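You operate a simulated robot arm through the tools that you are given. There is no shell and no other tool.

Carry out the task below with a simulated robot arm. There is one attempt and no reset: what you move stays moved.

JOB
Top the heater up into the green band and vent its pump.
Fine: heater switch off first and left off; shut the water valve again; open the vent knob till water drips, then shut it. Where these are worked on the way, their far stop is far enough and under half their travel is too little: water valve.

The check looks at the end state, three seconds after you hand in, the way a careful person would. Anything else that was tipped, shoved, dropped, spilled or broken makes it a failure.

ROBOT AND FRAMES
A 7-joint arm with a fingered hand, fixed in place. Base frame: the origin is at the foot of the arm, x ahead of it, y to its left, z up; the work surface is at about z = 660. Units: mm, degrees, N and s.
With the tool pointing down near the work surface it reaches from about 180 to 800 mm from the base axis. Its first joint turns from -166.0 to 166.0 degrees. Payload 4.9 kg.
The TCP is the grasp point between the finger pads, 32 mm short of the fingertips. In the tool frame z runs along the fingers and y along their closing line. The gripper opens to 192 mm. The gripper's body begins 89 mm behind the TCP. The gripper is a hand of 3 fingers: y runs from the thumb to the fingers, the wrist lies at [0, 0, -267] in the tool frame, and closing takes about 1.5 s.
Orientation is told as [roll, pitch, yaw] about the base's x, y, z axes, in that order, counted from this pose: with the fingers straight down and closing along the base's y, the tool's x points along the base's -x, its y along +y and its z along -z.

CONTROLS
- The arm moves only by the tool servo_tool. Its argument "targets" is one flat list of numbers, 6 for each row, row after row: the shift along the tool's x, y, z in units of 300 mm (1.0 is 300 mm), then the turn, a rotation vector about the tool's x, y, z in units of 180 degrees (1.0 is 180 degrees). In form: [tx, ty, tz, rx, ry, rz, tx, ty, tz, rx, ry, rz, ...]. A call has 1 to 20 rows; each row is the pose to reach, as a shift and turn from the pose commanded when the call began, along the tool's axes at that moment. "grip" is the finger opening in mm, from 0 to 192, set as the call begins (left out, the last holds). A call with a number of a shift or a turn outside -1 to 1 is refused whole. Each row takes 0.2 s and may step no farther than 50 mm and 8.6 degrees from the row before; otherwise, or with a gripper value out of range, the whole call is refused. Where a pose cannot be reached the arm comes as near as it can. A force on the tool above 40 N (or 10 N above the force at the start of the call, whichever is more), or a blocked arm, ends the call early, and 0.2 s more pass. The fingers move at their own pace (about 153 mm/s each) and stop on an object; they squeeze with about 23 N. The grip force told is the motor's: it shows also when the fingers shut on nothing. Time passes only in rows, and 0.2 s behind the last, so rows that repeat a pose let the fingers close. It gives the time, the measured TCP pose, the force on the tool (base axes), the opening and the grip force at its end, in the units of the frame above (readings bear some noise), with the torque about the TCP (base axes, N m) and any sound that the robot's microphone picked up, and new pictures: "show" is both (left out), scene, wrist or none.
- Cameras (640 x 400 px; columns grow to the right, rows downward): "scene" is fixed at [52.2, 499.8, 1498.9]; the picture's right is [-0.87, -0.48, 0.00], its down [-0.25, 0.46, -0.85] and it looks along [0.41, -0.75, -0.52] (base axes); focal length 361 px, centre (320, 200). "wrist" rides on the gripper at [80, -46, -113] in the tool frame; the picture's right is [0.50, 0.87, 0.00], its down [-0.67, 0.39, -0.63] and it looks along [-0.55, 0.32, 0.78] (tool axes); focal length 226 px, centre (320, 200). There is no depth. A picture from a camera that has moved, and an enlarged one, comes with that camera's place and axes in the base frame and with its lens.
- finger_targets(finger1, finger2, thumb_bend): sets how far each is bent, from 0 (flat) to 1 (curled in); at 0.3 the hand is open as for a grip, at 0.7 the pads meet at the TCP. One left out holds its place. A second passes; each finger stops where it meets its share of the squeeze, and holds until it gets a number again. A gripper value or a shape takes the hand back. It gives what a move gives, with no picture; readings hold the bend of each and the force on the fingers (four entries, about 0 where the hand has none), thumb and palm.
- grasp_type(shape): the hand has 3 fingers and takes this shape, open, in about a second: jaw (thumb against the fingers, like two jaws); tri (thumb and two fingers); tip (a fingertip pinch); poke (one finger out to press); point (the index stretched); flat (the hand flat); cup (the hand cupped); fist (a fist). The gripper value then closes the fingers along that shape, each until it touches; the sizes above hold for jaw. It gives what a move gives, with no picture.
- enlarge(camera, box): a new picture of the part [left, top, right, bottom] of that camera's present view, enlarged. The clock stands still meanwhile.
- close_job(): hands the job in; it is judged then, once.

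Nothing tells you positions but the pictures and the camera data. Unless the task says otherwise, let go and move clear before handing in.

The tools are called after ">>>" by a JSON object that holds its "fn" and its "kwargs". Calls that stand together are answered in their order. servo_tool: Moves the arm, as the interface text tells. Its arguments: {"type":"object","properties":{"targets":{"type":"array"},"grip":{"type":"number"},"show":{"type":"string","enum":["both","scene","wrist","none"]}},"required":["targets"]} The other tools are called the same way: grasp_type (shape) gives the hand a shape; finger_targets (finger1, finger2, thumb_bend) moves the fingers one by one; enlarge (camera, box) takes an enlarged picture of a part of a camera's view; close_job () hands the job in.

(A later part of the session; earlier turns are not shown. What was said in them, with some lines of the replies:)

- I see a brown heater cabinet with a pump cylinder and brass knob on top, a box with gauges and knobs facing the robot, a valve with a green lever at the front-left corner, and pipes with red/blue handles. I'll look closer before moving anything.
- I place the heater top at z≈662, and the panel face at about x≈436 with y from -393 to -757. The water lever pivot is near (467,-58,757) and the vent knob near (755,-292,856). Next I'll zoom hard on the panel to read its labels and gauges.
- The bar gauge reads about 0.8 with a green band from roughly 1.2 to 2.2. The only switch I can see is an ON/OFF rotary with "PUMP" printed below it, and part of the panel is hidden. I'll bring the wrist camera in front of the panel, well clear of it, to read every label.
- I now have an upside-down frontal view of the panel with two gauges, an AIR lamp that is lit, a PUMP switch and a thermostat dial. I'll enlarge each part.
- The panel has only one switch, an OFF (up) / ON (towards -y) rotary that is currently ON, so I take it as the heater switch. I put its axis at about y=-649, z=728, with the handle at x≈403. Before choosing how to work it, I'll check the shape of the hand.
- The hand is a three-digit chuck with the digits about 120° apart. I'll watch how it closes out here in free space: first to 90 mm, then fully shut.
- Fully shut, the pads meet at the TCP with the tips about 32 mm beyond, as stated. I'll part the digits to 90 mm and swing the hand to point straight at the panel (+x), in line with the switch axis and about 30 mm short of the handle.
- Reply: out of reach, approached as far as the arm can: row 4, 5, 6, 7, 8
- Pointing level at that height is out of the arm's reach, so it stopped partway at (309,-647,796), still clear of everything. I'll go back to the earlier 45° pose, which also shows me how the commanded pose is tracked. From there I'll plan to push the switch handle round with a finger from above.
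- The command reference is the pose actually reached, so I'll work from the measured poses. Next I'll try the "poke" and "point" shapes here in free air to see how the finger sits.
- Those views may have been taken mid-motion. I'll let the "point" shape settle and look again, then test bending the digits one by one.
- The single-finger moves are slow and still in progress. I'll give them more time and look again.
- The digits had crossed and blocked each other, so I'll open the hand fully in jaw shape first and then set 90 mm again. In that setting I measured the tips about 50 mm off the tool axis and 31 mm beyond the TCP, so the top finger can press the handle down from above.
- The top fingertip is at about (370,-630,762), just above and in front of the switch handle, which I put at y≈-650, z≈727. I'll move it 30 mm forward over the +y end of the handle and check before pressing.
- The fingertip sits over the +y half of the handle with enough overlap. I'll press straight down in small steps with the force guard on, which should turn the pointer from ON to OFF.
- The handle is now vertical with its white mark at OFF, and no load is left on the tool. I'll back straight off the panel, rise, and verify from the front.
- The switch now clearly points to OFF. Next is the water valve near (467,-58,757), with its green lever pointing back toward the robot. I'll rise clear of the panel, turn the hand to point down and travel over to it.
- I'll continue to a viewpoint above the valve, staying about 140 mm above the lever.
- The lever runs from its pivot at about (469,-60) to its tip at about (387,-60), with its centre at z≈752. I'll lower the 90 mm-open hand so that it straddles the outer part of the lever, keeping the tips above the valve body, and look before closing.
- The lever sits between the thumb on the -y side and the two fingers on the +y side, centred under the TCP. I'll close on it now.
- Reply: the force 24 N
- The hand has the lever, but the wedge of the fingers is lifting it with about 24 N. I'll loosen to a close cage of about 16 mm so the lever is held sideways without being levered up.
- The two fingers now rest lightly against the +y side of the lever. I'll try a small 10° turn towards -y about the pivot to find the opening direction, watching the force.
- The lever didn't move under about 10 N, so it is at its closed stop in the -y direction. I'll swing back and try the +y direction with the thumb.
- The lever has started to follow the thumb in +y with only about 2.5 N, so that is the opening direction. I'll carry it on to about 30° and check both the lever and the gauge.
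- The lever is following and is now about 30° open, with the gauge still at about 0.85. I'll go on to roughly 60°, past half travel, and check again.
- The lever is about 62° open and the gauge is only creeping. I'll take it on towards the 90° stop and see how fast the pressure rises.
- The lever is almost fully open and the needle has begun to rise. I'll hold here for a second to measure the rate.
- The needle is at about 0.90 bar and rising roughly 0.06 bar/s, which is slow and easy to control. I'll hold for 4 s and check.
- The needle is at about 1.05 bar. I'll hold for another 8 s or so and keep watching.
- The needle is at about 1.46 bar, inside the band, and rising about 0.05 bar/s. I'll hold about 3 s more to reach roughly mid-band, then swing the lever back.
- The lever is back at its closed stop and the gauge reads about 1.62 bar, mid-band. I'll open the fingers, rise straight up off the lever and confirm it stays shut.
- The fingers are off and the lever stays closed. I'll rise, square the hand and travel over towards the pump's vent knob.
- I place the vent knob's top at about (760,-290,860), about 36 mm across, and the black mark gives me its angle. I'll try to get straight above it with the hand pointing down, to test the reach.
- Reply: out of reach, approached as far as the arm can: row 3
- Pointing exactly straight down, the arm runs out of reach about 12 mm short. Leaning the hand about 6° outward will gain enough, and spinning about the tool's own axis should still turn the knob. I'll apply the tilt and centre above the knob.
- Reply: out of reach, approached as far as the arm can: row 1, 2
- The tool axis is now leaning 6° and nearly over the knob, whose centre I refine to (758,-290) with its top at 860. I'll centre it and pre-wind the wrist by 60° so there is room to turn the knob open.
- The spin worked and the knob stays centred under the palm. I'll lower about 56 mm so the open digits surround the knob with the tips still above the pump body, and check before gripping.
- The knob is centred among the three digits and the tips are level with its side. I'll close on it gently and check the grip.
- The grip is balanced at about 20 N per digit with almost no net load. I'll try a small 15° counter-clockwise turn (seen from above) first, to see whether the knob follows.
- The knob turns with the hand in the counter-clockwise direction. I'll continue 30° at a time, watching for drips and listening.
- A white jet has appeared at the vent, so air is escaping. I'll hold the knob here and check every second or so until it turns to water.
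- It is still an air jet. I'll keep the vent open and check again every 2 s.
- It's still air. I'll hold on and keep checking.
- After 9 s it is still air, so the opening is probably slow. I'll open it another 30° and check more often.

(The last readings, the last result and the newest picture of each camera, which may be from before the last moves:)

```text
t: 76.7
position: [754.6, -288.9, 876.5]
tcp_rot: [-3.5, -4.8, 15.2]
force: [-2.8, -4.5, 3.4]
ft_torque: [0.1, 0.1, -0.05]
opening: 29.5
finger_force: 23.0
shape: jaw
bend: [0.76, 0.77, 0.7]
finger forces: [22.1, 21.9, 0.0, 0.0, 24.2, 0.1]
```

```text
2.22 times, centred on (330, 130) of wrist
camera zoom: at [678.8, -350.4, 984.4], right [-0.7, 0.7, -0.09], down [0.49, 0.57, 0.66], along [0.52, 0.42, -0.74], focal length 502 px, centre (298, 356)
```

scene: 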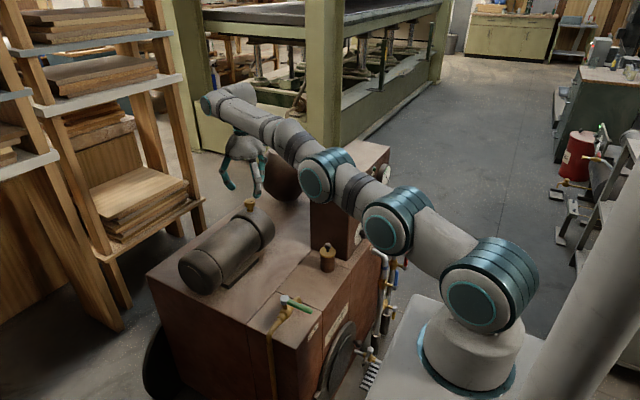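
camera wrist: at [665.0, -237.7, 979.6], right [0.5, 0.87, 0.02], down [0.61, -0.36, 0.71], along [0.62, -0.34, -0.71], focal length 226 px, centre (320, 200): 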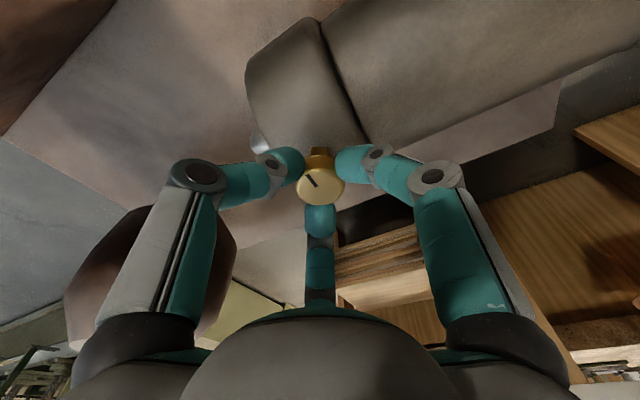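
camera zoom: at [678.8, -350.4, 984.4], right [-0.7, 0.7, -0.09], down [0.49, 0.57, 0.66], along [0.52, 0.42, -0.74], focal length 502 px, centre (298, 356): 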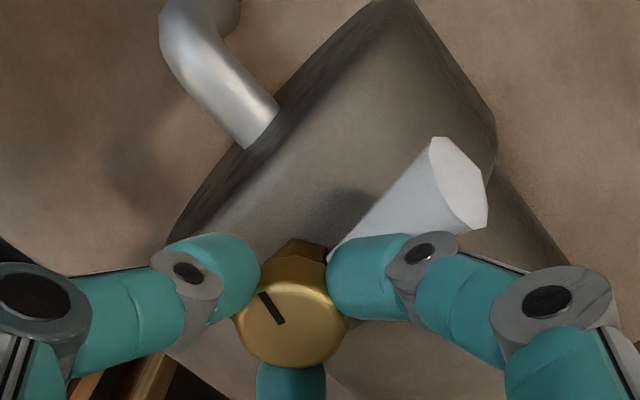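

The knob is now at about 75° and still venting air. I'll keep checking every 2 s.

>>> {"fn": "servo_tool", "kwargs": {"targets": [0, 0, 0, 0, 0, 0, 0, 0, 0, 0, 0, 0, 0, 0, 0, 0, 0, 0, 0, 0, 0, 0, 0, 0, 0, 0, 0, 0, 0, 0, 0, 0, 0, 0, 0, 0, 0, 0, 0, 0, 0, 0, 0, 0, 0, 0, 0, 0], "show": "none"}}

>>> {"fn": "enlarge", "kwargs": {"camera": "wrist", "box": [220, 40, 440, 220]}}

>>> {"fn": "servo_tool", "kwargs": {"targets": [0, 0, 0, 0, 0, 0, 0, 0, 0, 0, 0, 0, 0, 0, 0, 0, 0, 0, 0, 0, 0, 0, 0, 0, 0, 0, 0, 0, 0, 0, 0, 0, 0, 0, 0, 0, 0, 0, 0, 0, 0, 0, 0, 0, 0, 0, 0, 0], "show": "none"}}

>>> {"fn": "enlarge", "kwargs": {"camera": "wrist", "box": [220, 40, 440, 220]}}

>>> {"fn": "enlarge", "kwargs": {"camera": "scene", "box": [335, 150, 405, 250]}}

```text
t: 78.5
position: [755.5, -287.7, 877.5]
tcp_rot: [-3.5, -4.8, 15.2]
force: [-4.9, -5.6, 2.3]
ft_torque: [0.09, 0.16, -0.07]
opening: 29.6
finger_force: 23.2
shape: jaw
bend: [0.76, 0.77, 0.7]
finger forces: [22.7, 21.5, 0.0, 0.0, 24.0, 0.0]
```

```text
2.22 times, centred on (330, 130) of wrist
camera zoom: at [678.9, -350.4, 984.4], right [-0.7, 0.7, -0.09], down [0.48, 0.57, 0.66], along [0.52, 0.42, -0.74], focal length 502 px, centre (298, 356)
```

zoom: 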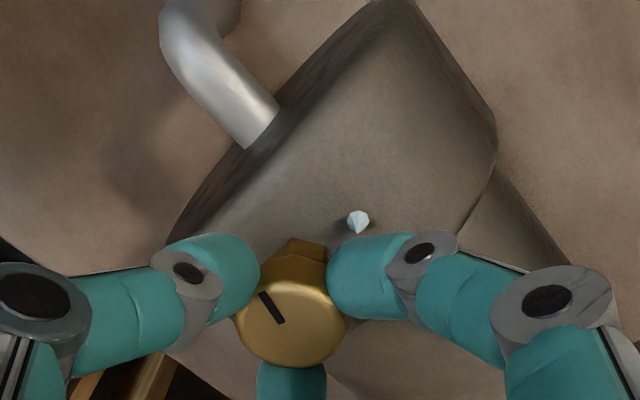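

```text
t: 80.3
position: [754.5, -289.3, 875.9]
tcp_rot: [-3.5, -4.8, 15.1]
force: [-5.2, -4.6, 1.6]
ft_torque: [0.16, 0.22, -0.02]
opening: 29.4
finger_force: 23.5
shape: jaw
bend: [0.76, 0.77, 0.7]
finger forces: [22.7, 21.5, 0.1, 0.0, 23.7, 0.0]
```

```text
2.22 times, centred on (330, 130) of wrist
camera zoom: at [678.9, -350.4, 984.4], right [-0.7, 0.7, -0.09], down [0.48, 0.57, 0.66], along [0.52, 0.42, -0.74], focal length 502 px, centre (298, 356)
```

zoom: 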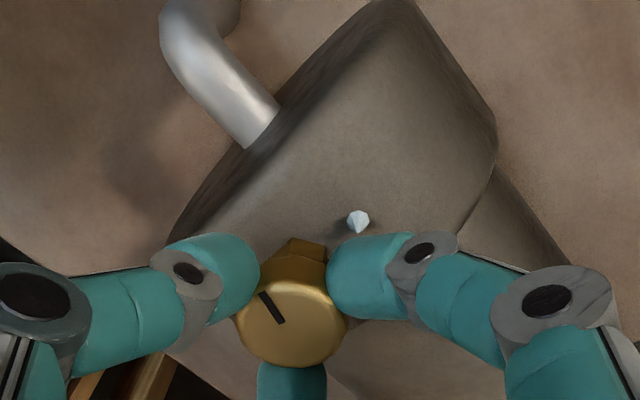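

```text
4.00 times, centred on (370, 200) of scene
camera zoom: at [52.2, 499.8, 1498.9], right [-0.87, -0.48, 0.0], down [-0.25, 0.46, -0.85], along [0.41, -0.75, -0.52], focal length 1443 px, centre (120, 200)
```

zoom: 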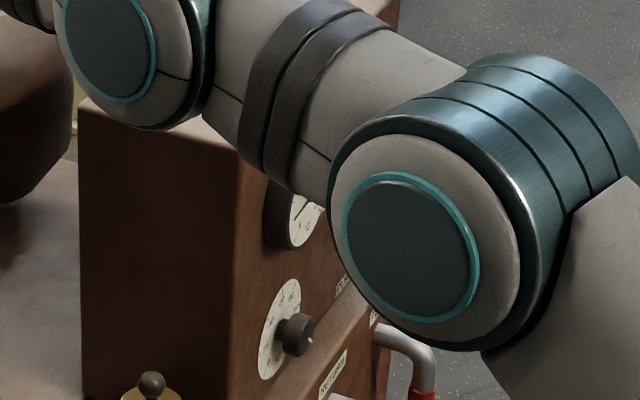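

Water is dripping now, so the air is out. I'll turn the knob back clockwise through the same 75°, plus a few degrees to seat it at the closed stop.

>>> {"fn": "servo_tool", "kwargs": {"targets": [0, 0, 0, 0, 0, 0.0417, 0, 0, 0, 0, 0, 0.0833, 0, 0, 0, 0, 0, 0.125, 0, 0, 0, 0, 0, 0.1667, 0, 0, 0, 0, 0, 0.2083, 0, 0, 0, 0, 0, 0.25, 0, 0, 0, 0, 0, 0.2917, 0, 0, 0, 0, 0, 0.3333, 0, 0, 0, 0, 0, 0.375, 0, 0, 0, 0, 0, 0.4167, 0, 0, 0, 0, 0, 0.4444], "show": "none"}}

>>> {"fn": "enlarge", "kwargs": {"camera": "wrist", "box": [220, 60, 420, 220]}}

>>> {"fn": "enlarge", "kwargs": {"camera": "scene", "box": [215, 160, 295, 230]}}

```text
t: 82.7
position: [756.6, -289.3, 876.4]
tcp_rot: [4.2, -4.2, -65.3]
force: [-1.5, 10.8, 8.4]
ft_torque: [0.31, 0.17, 0.12]
opening: 30.5
finger_force: 22.9
shape: jaw
bend: [0.76, 0.77, 0.69]
finger forces: [27.5, 20.4, 0.0, 0.0, 22.1, 0.1]
```

```text
2.50 times, centred on (320, 140) of wrist
camera zoom: at [669.5, -232.6, 978.8], right [0.57, 0.82, 0.03], down [0.57, -0.42, 0.71], along [0.59, -0.39, -0.71], focal length 565 px, centre (320, 350)
```

zoom: 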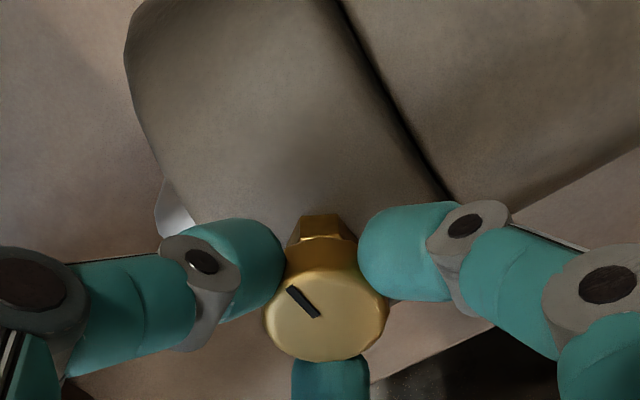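

```text
5.71 times, centred on (255, 195) of scene
camera zoom: at [52.2, 499.8, 1498.9], right [-0.87, -0.48, 0.0], down [-0.25, 0.46, -0.85], along [0.41, -0.75, -0.52], focal length 2062 px, centre (691, 229)
```

zoom: 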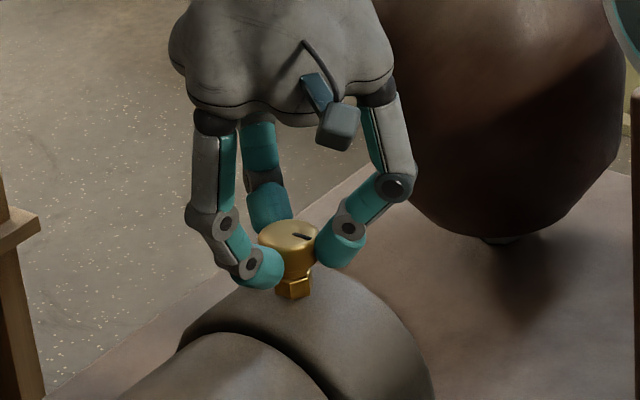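

The drip has stopped, and the mark is back at its starting position with the knob seated against its stop. I'll release, rise clear, and back the arm off so the gauge is visible.

>>> {"fn": "servo_tool", "kwargs": {"targets": [0, 0, 0, 0, 0, 0, 0, 0, 0, 0, 0, 0, 0, 0, 0, 0, 0, 0, 0, 0, 0, 0, 0, 0, 0, 0, -0.1, 0, 0, 0, 0, 0, -0.2, 0, 0, 0, 0, 0, -0.3, 0, 0, 0], "grip": 90, "show": "wrist"}}

>>> {"fn": "enlarge", "kwargs": {"camera": "wrist", "box": [240, 60, 400, 200]}}

>>> {"fn": "enlarge", "kwargs": {"camera": "scene", "box": [215, 160, 295, 230]}}

```text
t: 84.3
position: [744.9, -286.8, 964.5]
tcp_rot: [4.1, -4.3, -65.2]
force: [-0.1, 0.0, -0.2]
ft_torque: [-0.01, -0.04, 0.02]
opening: 89.2
finger_force: 0.1
shape: jaw
bend: [0.38, 0.38, 0.7]
finger forces: [0.0, 0.0, 0.0, 0.1, 0.1, 0.1]
camera wrist: at [658.1, -230.5, 1067.8], right [0.57, 0.82, 0.03], down [0.57, -0.42, 0.71], along [0.59, -0.39, -0.71], focal length 226 px, centre (320, 200)
```

wrist: 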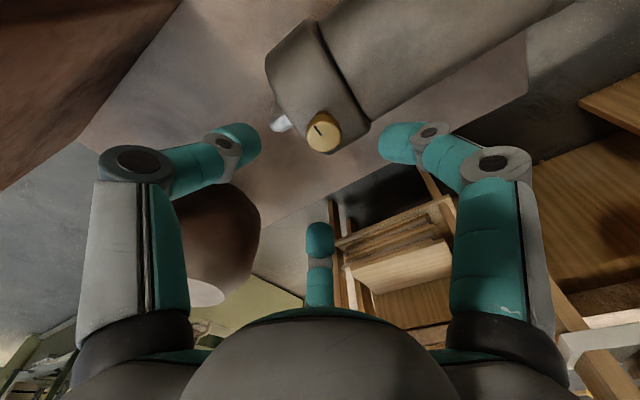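

```text
2.86 times, centred on (320, 130) of wrist
camera zoom: at [658.1, -230.5, 1067.8], right [0.57, 0.82, 0.03], down [0.57, -0.42, 0.71], along [0.59, -0.39, -0.71], focal length 646 px, centre (320, 400)
```

zoom: 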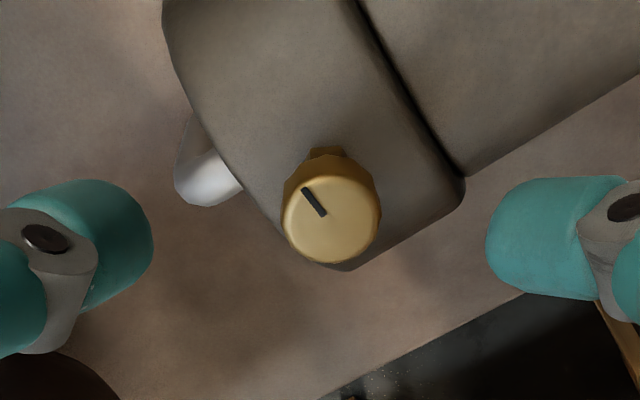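

```text
5.71 times, centred on (255, 195) of scene
camera zoom: at [52.2, 499.8, 1498.9], right [-0.87, -0.48, 0.0], down [-0.25, 0.46, -0.85], along [0.41, -0.75, -0.52], focal length 2062 px, centre (691, 229)
```

zoom: 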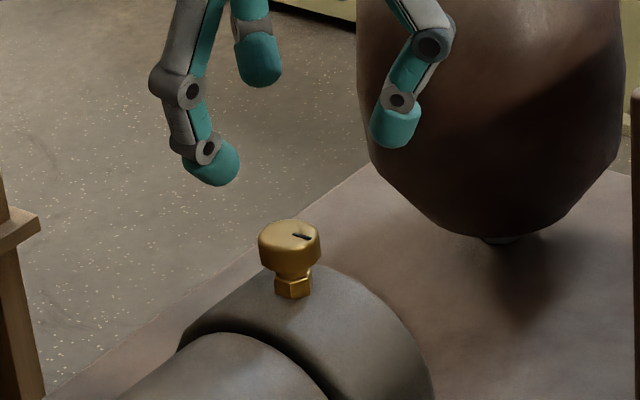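

The knob is shut, dry and at its original mark. Now I'll move the arm back to a clear spot so the gauge and lamps can be read.

>>> {"fn": "servo_tool", "kwargs": {"targets": [0.047, -0.0917, -0.0834, 0, 0, -0.0453, 0.094, -0.1833, -0.1667, 0, 0, -0.0906, 0.141, -0.275, -0.2501, 0, 0, -0.1358, 0.188, -0.3667, -0.3335, 0, 0, -0.1811, 0.235, -0.4583, -0.4169, 0, 0, -0.2264, 0.282, -0.55, -0.5002, 0, 0, -0.2717, 0.329, -0.6416, -0.5836, 0, 0, -0.3169, 0.376, -0.7333, -0.667, 0, 0, -0.3622], "show": "scene"}}

>>> {"fn": "enlarge", "kwargs": {"camera": "scene", "box": [378, 162, 398, 192]}}

>>> {"fn": "enlarge", "kwargs": {"camera": "scene", "box": [340, 150, 410, 250]}}

```text
t: 86.1
position: [481.0, -269.8, 1139.8]
tcp_rot: [-2.1, -5.5, 0.5]
force: [-0.2, -0.7, 0.1]
ft_torque: [-0.02, -0.03, 0.0]
opening: 89.8
finger_force: 0.1
shape: jaw
bend: [0.38, 0.38, 0.7]
finger forces: [0.1, 0.1, 0.0, 0.0, 0.1, 0.1]
```

scene: 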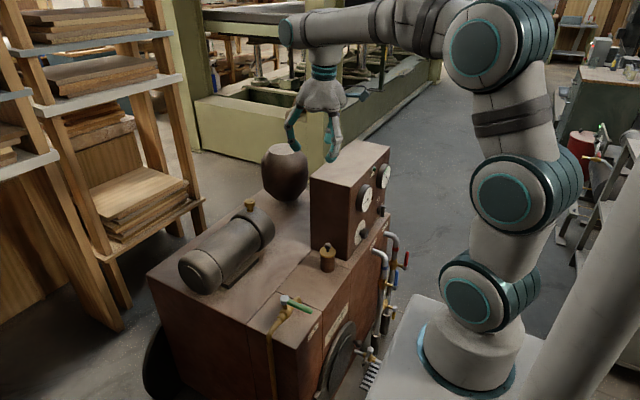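

```text
13.33 times, centred on (388, 177) of scene
camera zoom: at [52.2, 499.8, 1498.9], right [-0.87, -0.48, 0.0], down [-0.25, 0.46, -0.85], along [0.41, -0.75, -0.52], focal length 4811 px, centre (-587, 507)
```

zoom: 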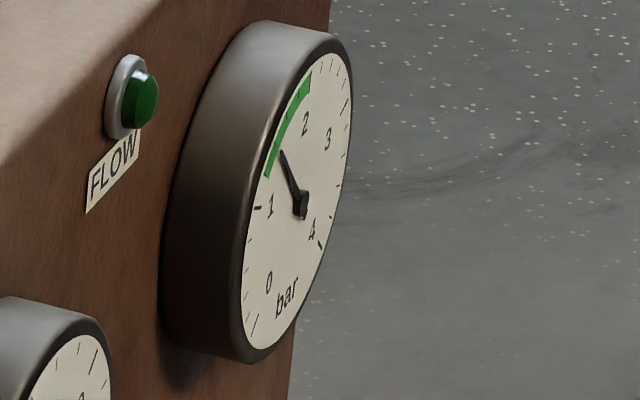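

```text
4.00 times, centred on (375, 200) of scene
camera zoom: at [52.2, 499.8, 1498.9], right [-0.87, -0.48, 0.0], down [-0.25, 0.46, -0.85], along [0.41, -0.75, -0.52], focal length 1443 px, centre (100, 200)
```

zoom: 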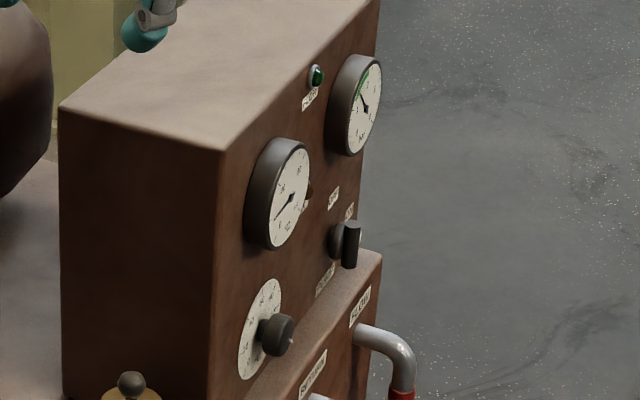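

The gauge holds at about 1.6 bar in the green band, the AIR lamp is out and the switch is at OFF. I'll wait a few seconds to make sure nothing drifts, and recheck the lever, vent and surroundings.

>>> {"fn": "servo_tool", "kwargs": {"targets": [0, 0, 0, 0, 0, 0, 0, 0, 0, 0, 0, 0, 0, 0, 0, 0, 0, 0, 0, 0, 0, 0, 0, 0, 0, 0, 0, 0, 0, 0, 0, 0, 0, 0, 0, 0, 0, 0, 0, 0, 0, 0, 0, 0, 0, 0, 0, 0, 0, 0, 0, 0, 0, 0, 0, 0, 0, 0, 0, 0, 0, 0, 0, 0, 0, 0, 0, 0, 0, 0, 0, 0, 0, 0, 0, 0, 0, 0, 0, 0, 0, 0, 0, 0, 0, 0, 0, 0, 0, 0, 0, 0, 0, 0, 0, 0, 0, 0, 0, 0, 0, 0, 0, 0, 0, 0, 0, 0, 0, 0, 0, 0, 0, 0, 0, 0, 0, 0, 0, 0], "show": "wrist"}}

>>> {"fn": "enlarge", "kwargs": {"camera": "scene", "box": [378, 162, 398, 192]}}

>>> {"fn": "enlarge", "kwargs": {"camera": "scene", "box": [260, 280, 330, 325]}}

>>> {"fn": "enlarge", "kwargs": {"camera": "scene", "box": [235, 190, 275, 216]}}

>>> {"fn": "enlarge", "kwargs": {"camera": "scene", "box": [330, 220, 430, 390]}}

```text
t: 90.3
position: [480.3, -270.6, 1142.0]
tcp_rot: [-2.1, -5.7, 0.4]
force: [-0.2, 0.0, 0.2]
ft_torque: [0.0, -0.03, 0.01]
opening: 89.5
finger_force: 0.0
shape: jaw
bend: [0.38, 0.38, 0.7]
finger forces: [0.0, 0.1, 0.0, 0.0, 0.1, 0.0]
camera wrist: at [390.1, -312.7, 1247.1], right [-0.5, 0.86, -0.08], down [0.61, 0.41, 0.68], along [0.62, 0.29, -0.73], focal length 226 px, centre (320, 200)
```

wrist: 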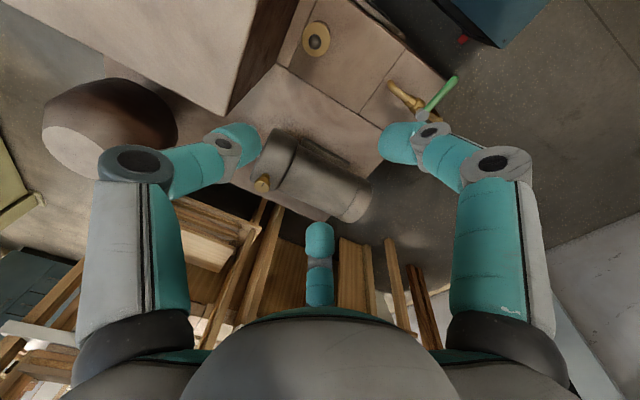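

```text
13.33 times, centred on (388, 177) of scene
camera zoom: at [52.2, 499.8, 1498.9], right [-0.87, -0.48, 0.0], down [-0.25, 0.46, -0.85], along [0.41, -0.75, -0.52], focal length 4811 px, centre (-587, 507)
```

zoom: 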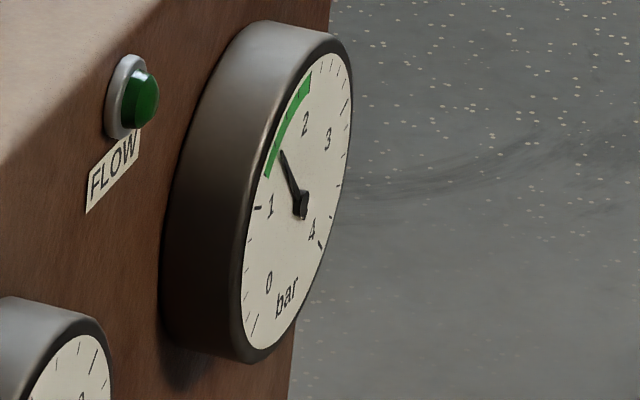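

```text
8.89 times, centred on (295, 302) of scene
camera zoom: at [52.2, 499.8, 1498.9], right [-0.87, -0.48, 0.0], down [-0.25, 0.46, -0.85], along [0.41, -0.75, -0.52], focal length 3208 px, centre (542, -711)
```

zoom: 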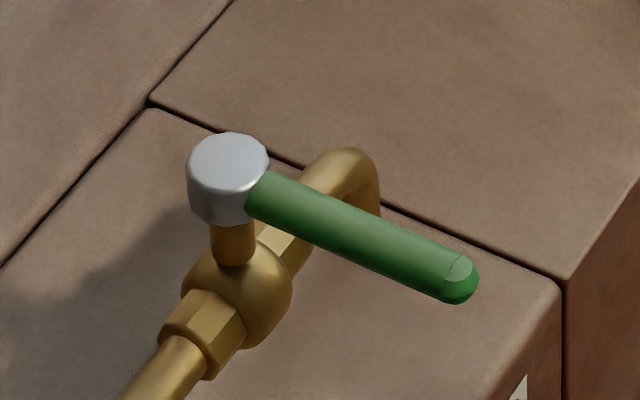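

```text
15.38 times, centred on (255, 203) of scene
camera zoom: at [52.2, 499.8, 1498.9], right [-0.87, -0.48, 0.0], down [-0.25, 0.46, -0.85], along [0.41, -0.75, -0.52], focal length 5552 px, centre (1320, 154)
```

zoom: 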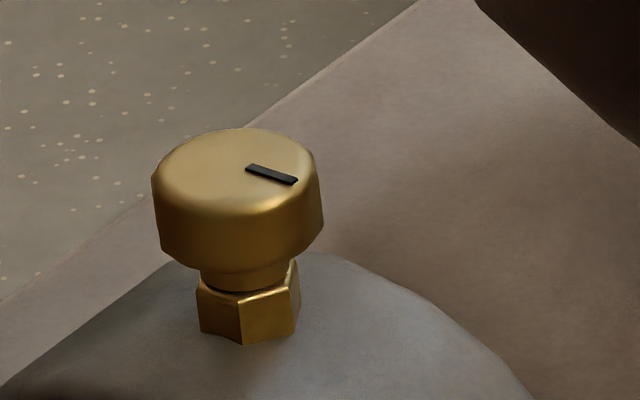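

```text
2.35 times, centred on (380, 305) of scene
camera zoom: at [52.2, 499.8, 1498.9], right [-0.87, -0.48, 0.0], down [-0.25, 0.46, -0.85], along [0.41, -0.75, -0.52], focal length 849 px, centre (179, -47)
```

zoom: 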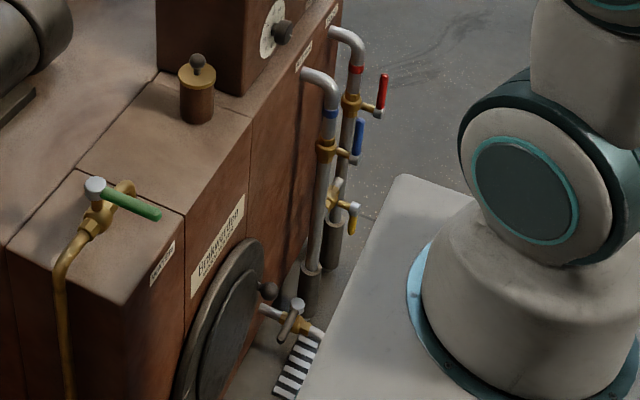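

Everything checks out:
- **Pressure:** steady at about 1.6 bar, inside the green band.
- **Water lever:** shut, matching its starting picture.
- **Vent knob:** shut and dry, matching its starting picture.
- **AIR lamp:** out.
- **Switch:** OFF.
- **Surroundings:** nothing else has moved, and the hand is clear.

I'll hand the job in.

>>> {"fn": "close_job", "kwargs": {}}

```text
The job is handed in.
```

The heater is topped up into the green band and its pump is vented. The job is handed in; I haven't seen the check's result.

- **Switch:** I turned it off first and left it off. The only switch on the panel is labelled PUMP, so I took that as the heater switch.
- **Water:** I opened the water valve to about 86° of its 90° travel until the gauge rose from about 0.8 to 1.6 bar. Then I shut it against its stop.
- **Vent:** I opened the knob about 75° until the escaping air turned to dripping water. Then I shut it back at its starting mark.

Over the last four seconds before handing in, the gauge held steady at about 1.6 bar, and the AIR lamp was out. The vent was dry, nothing else had moved, and the hand was clear.
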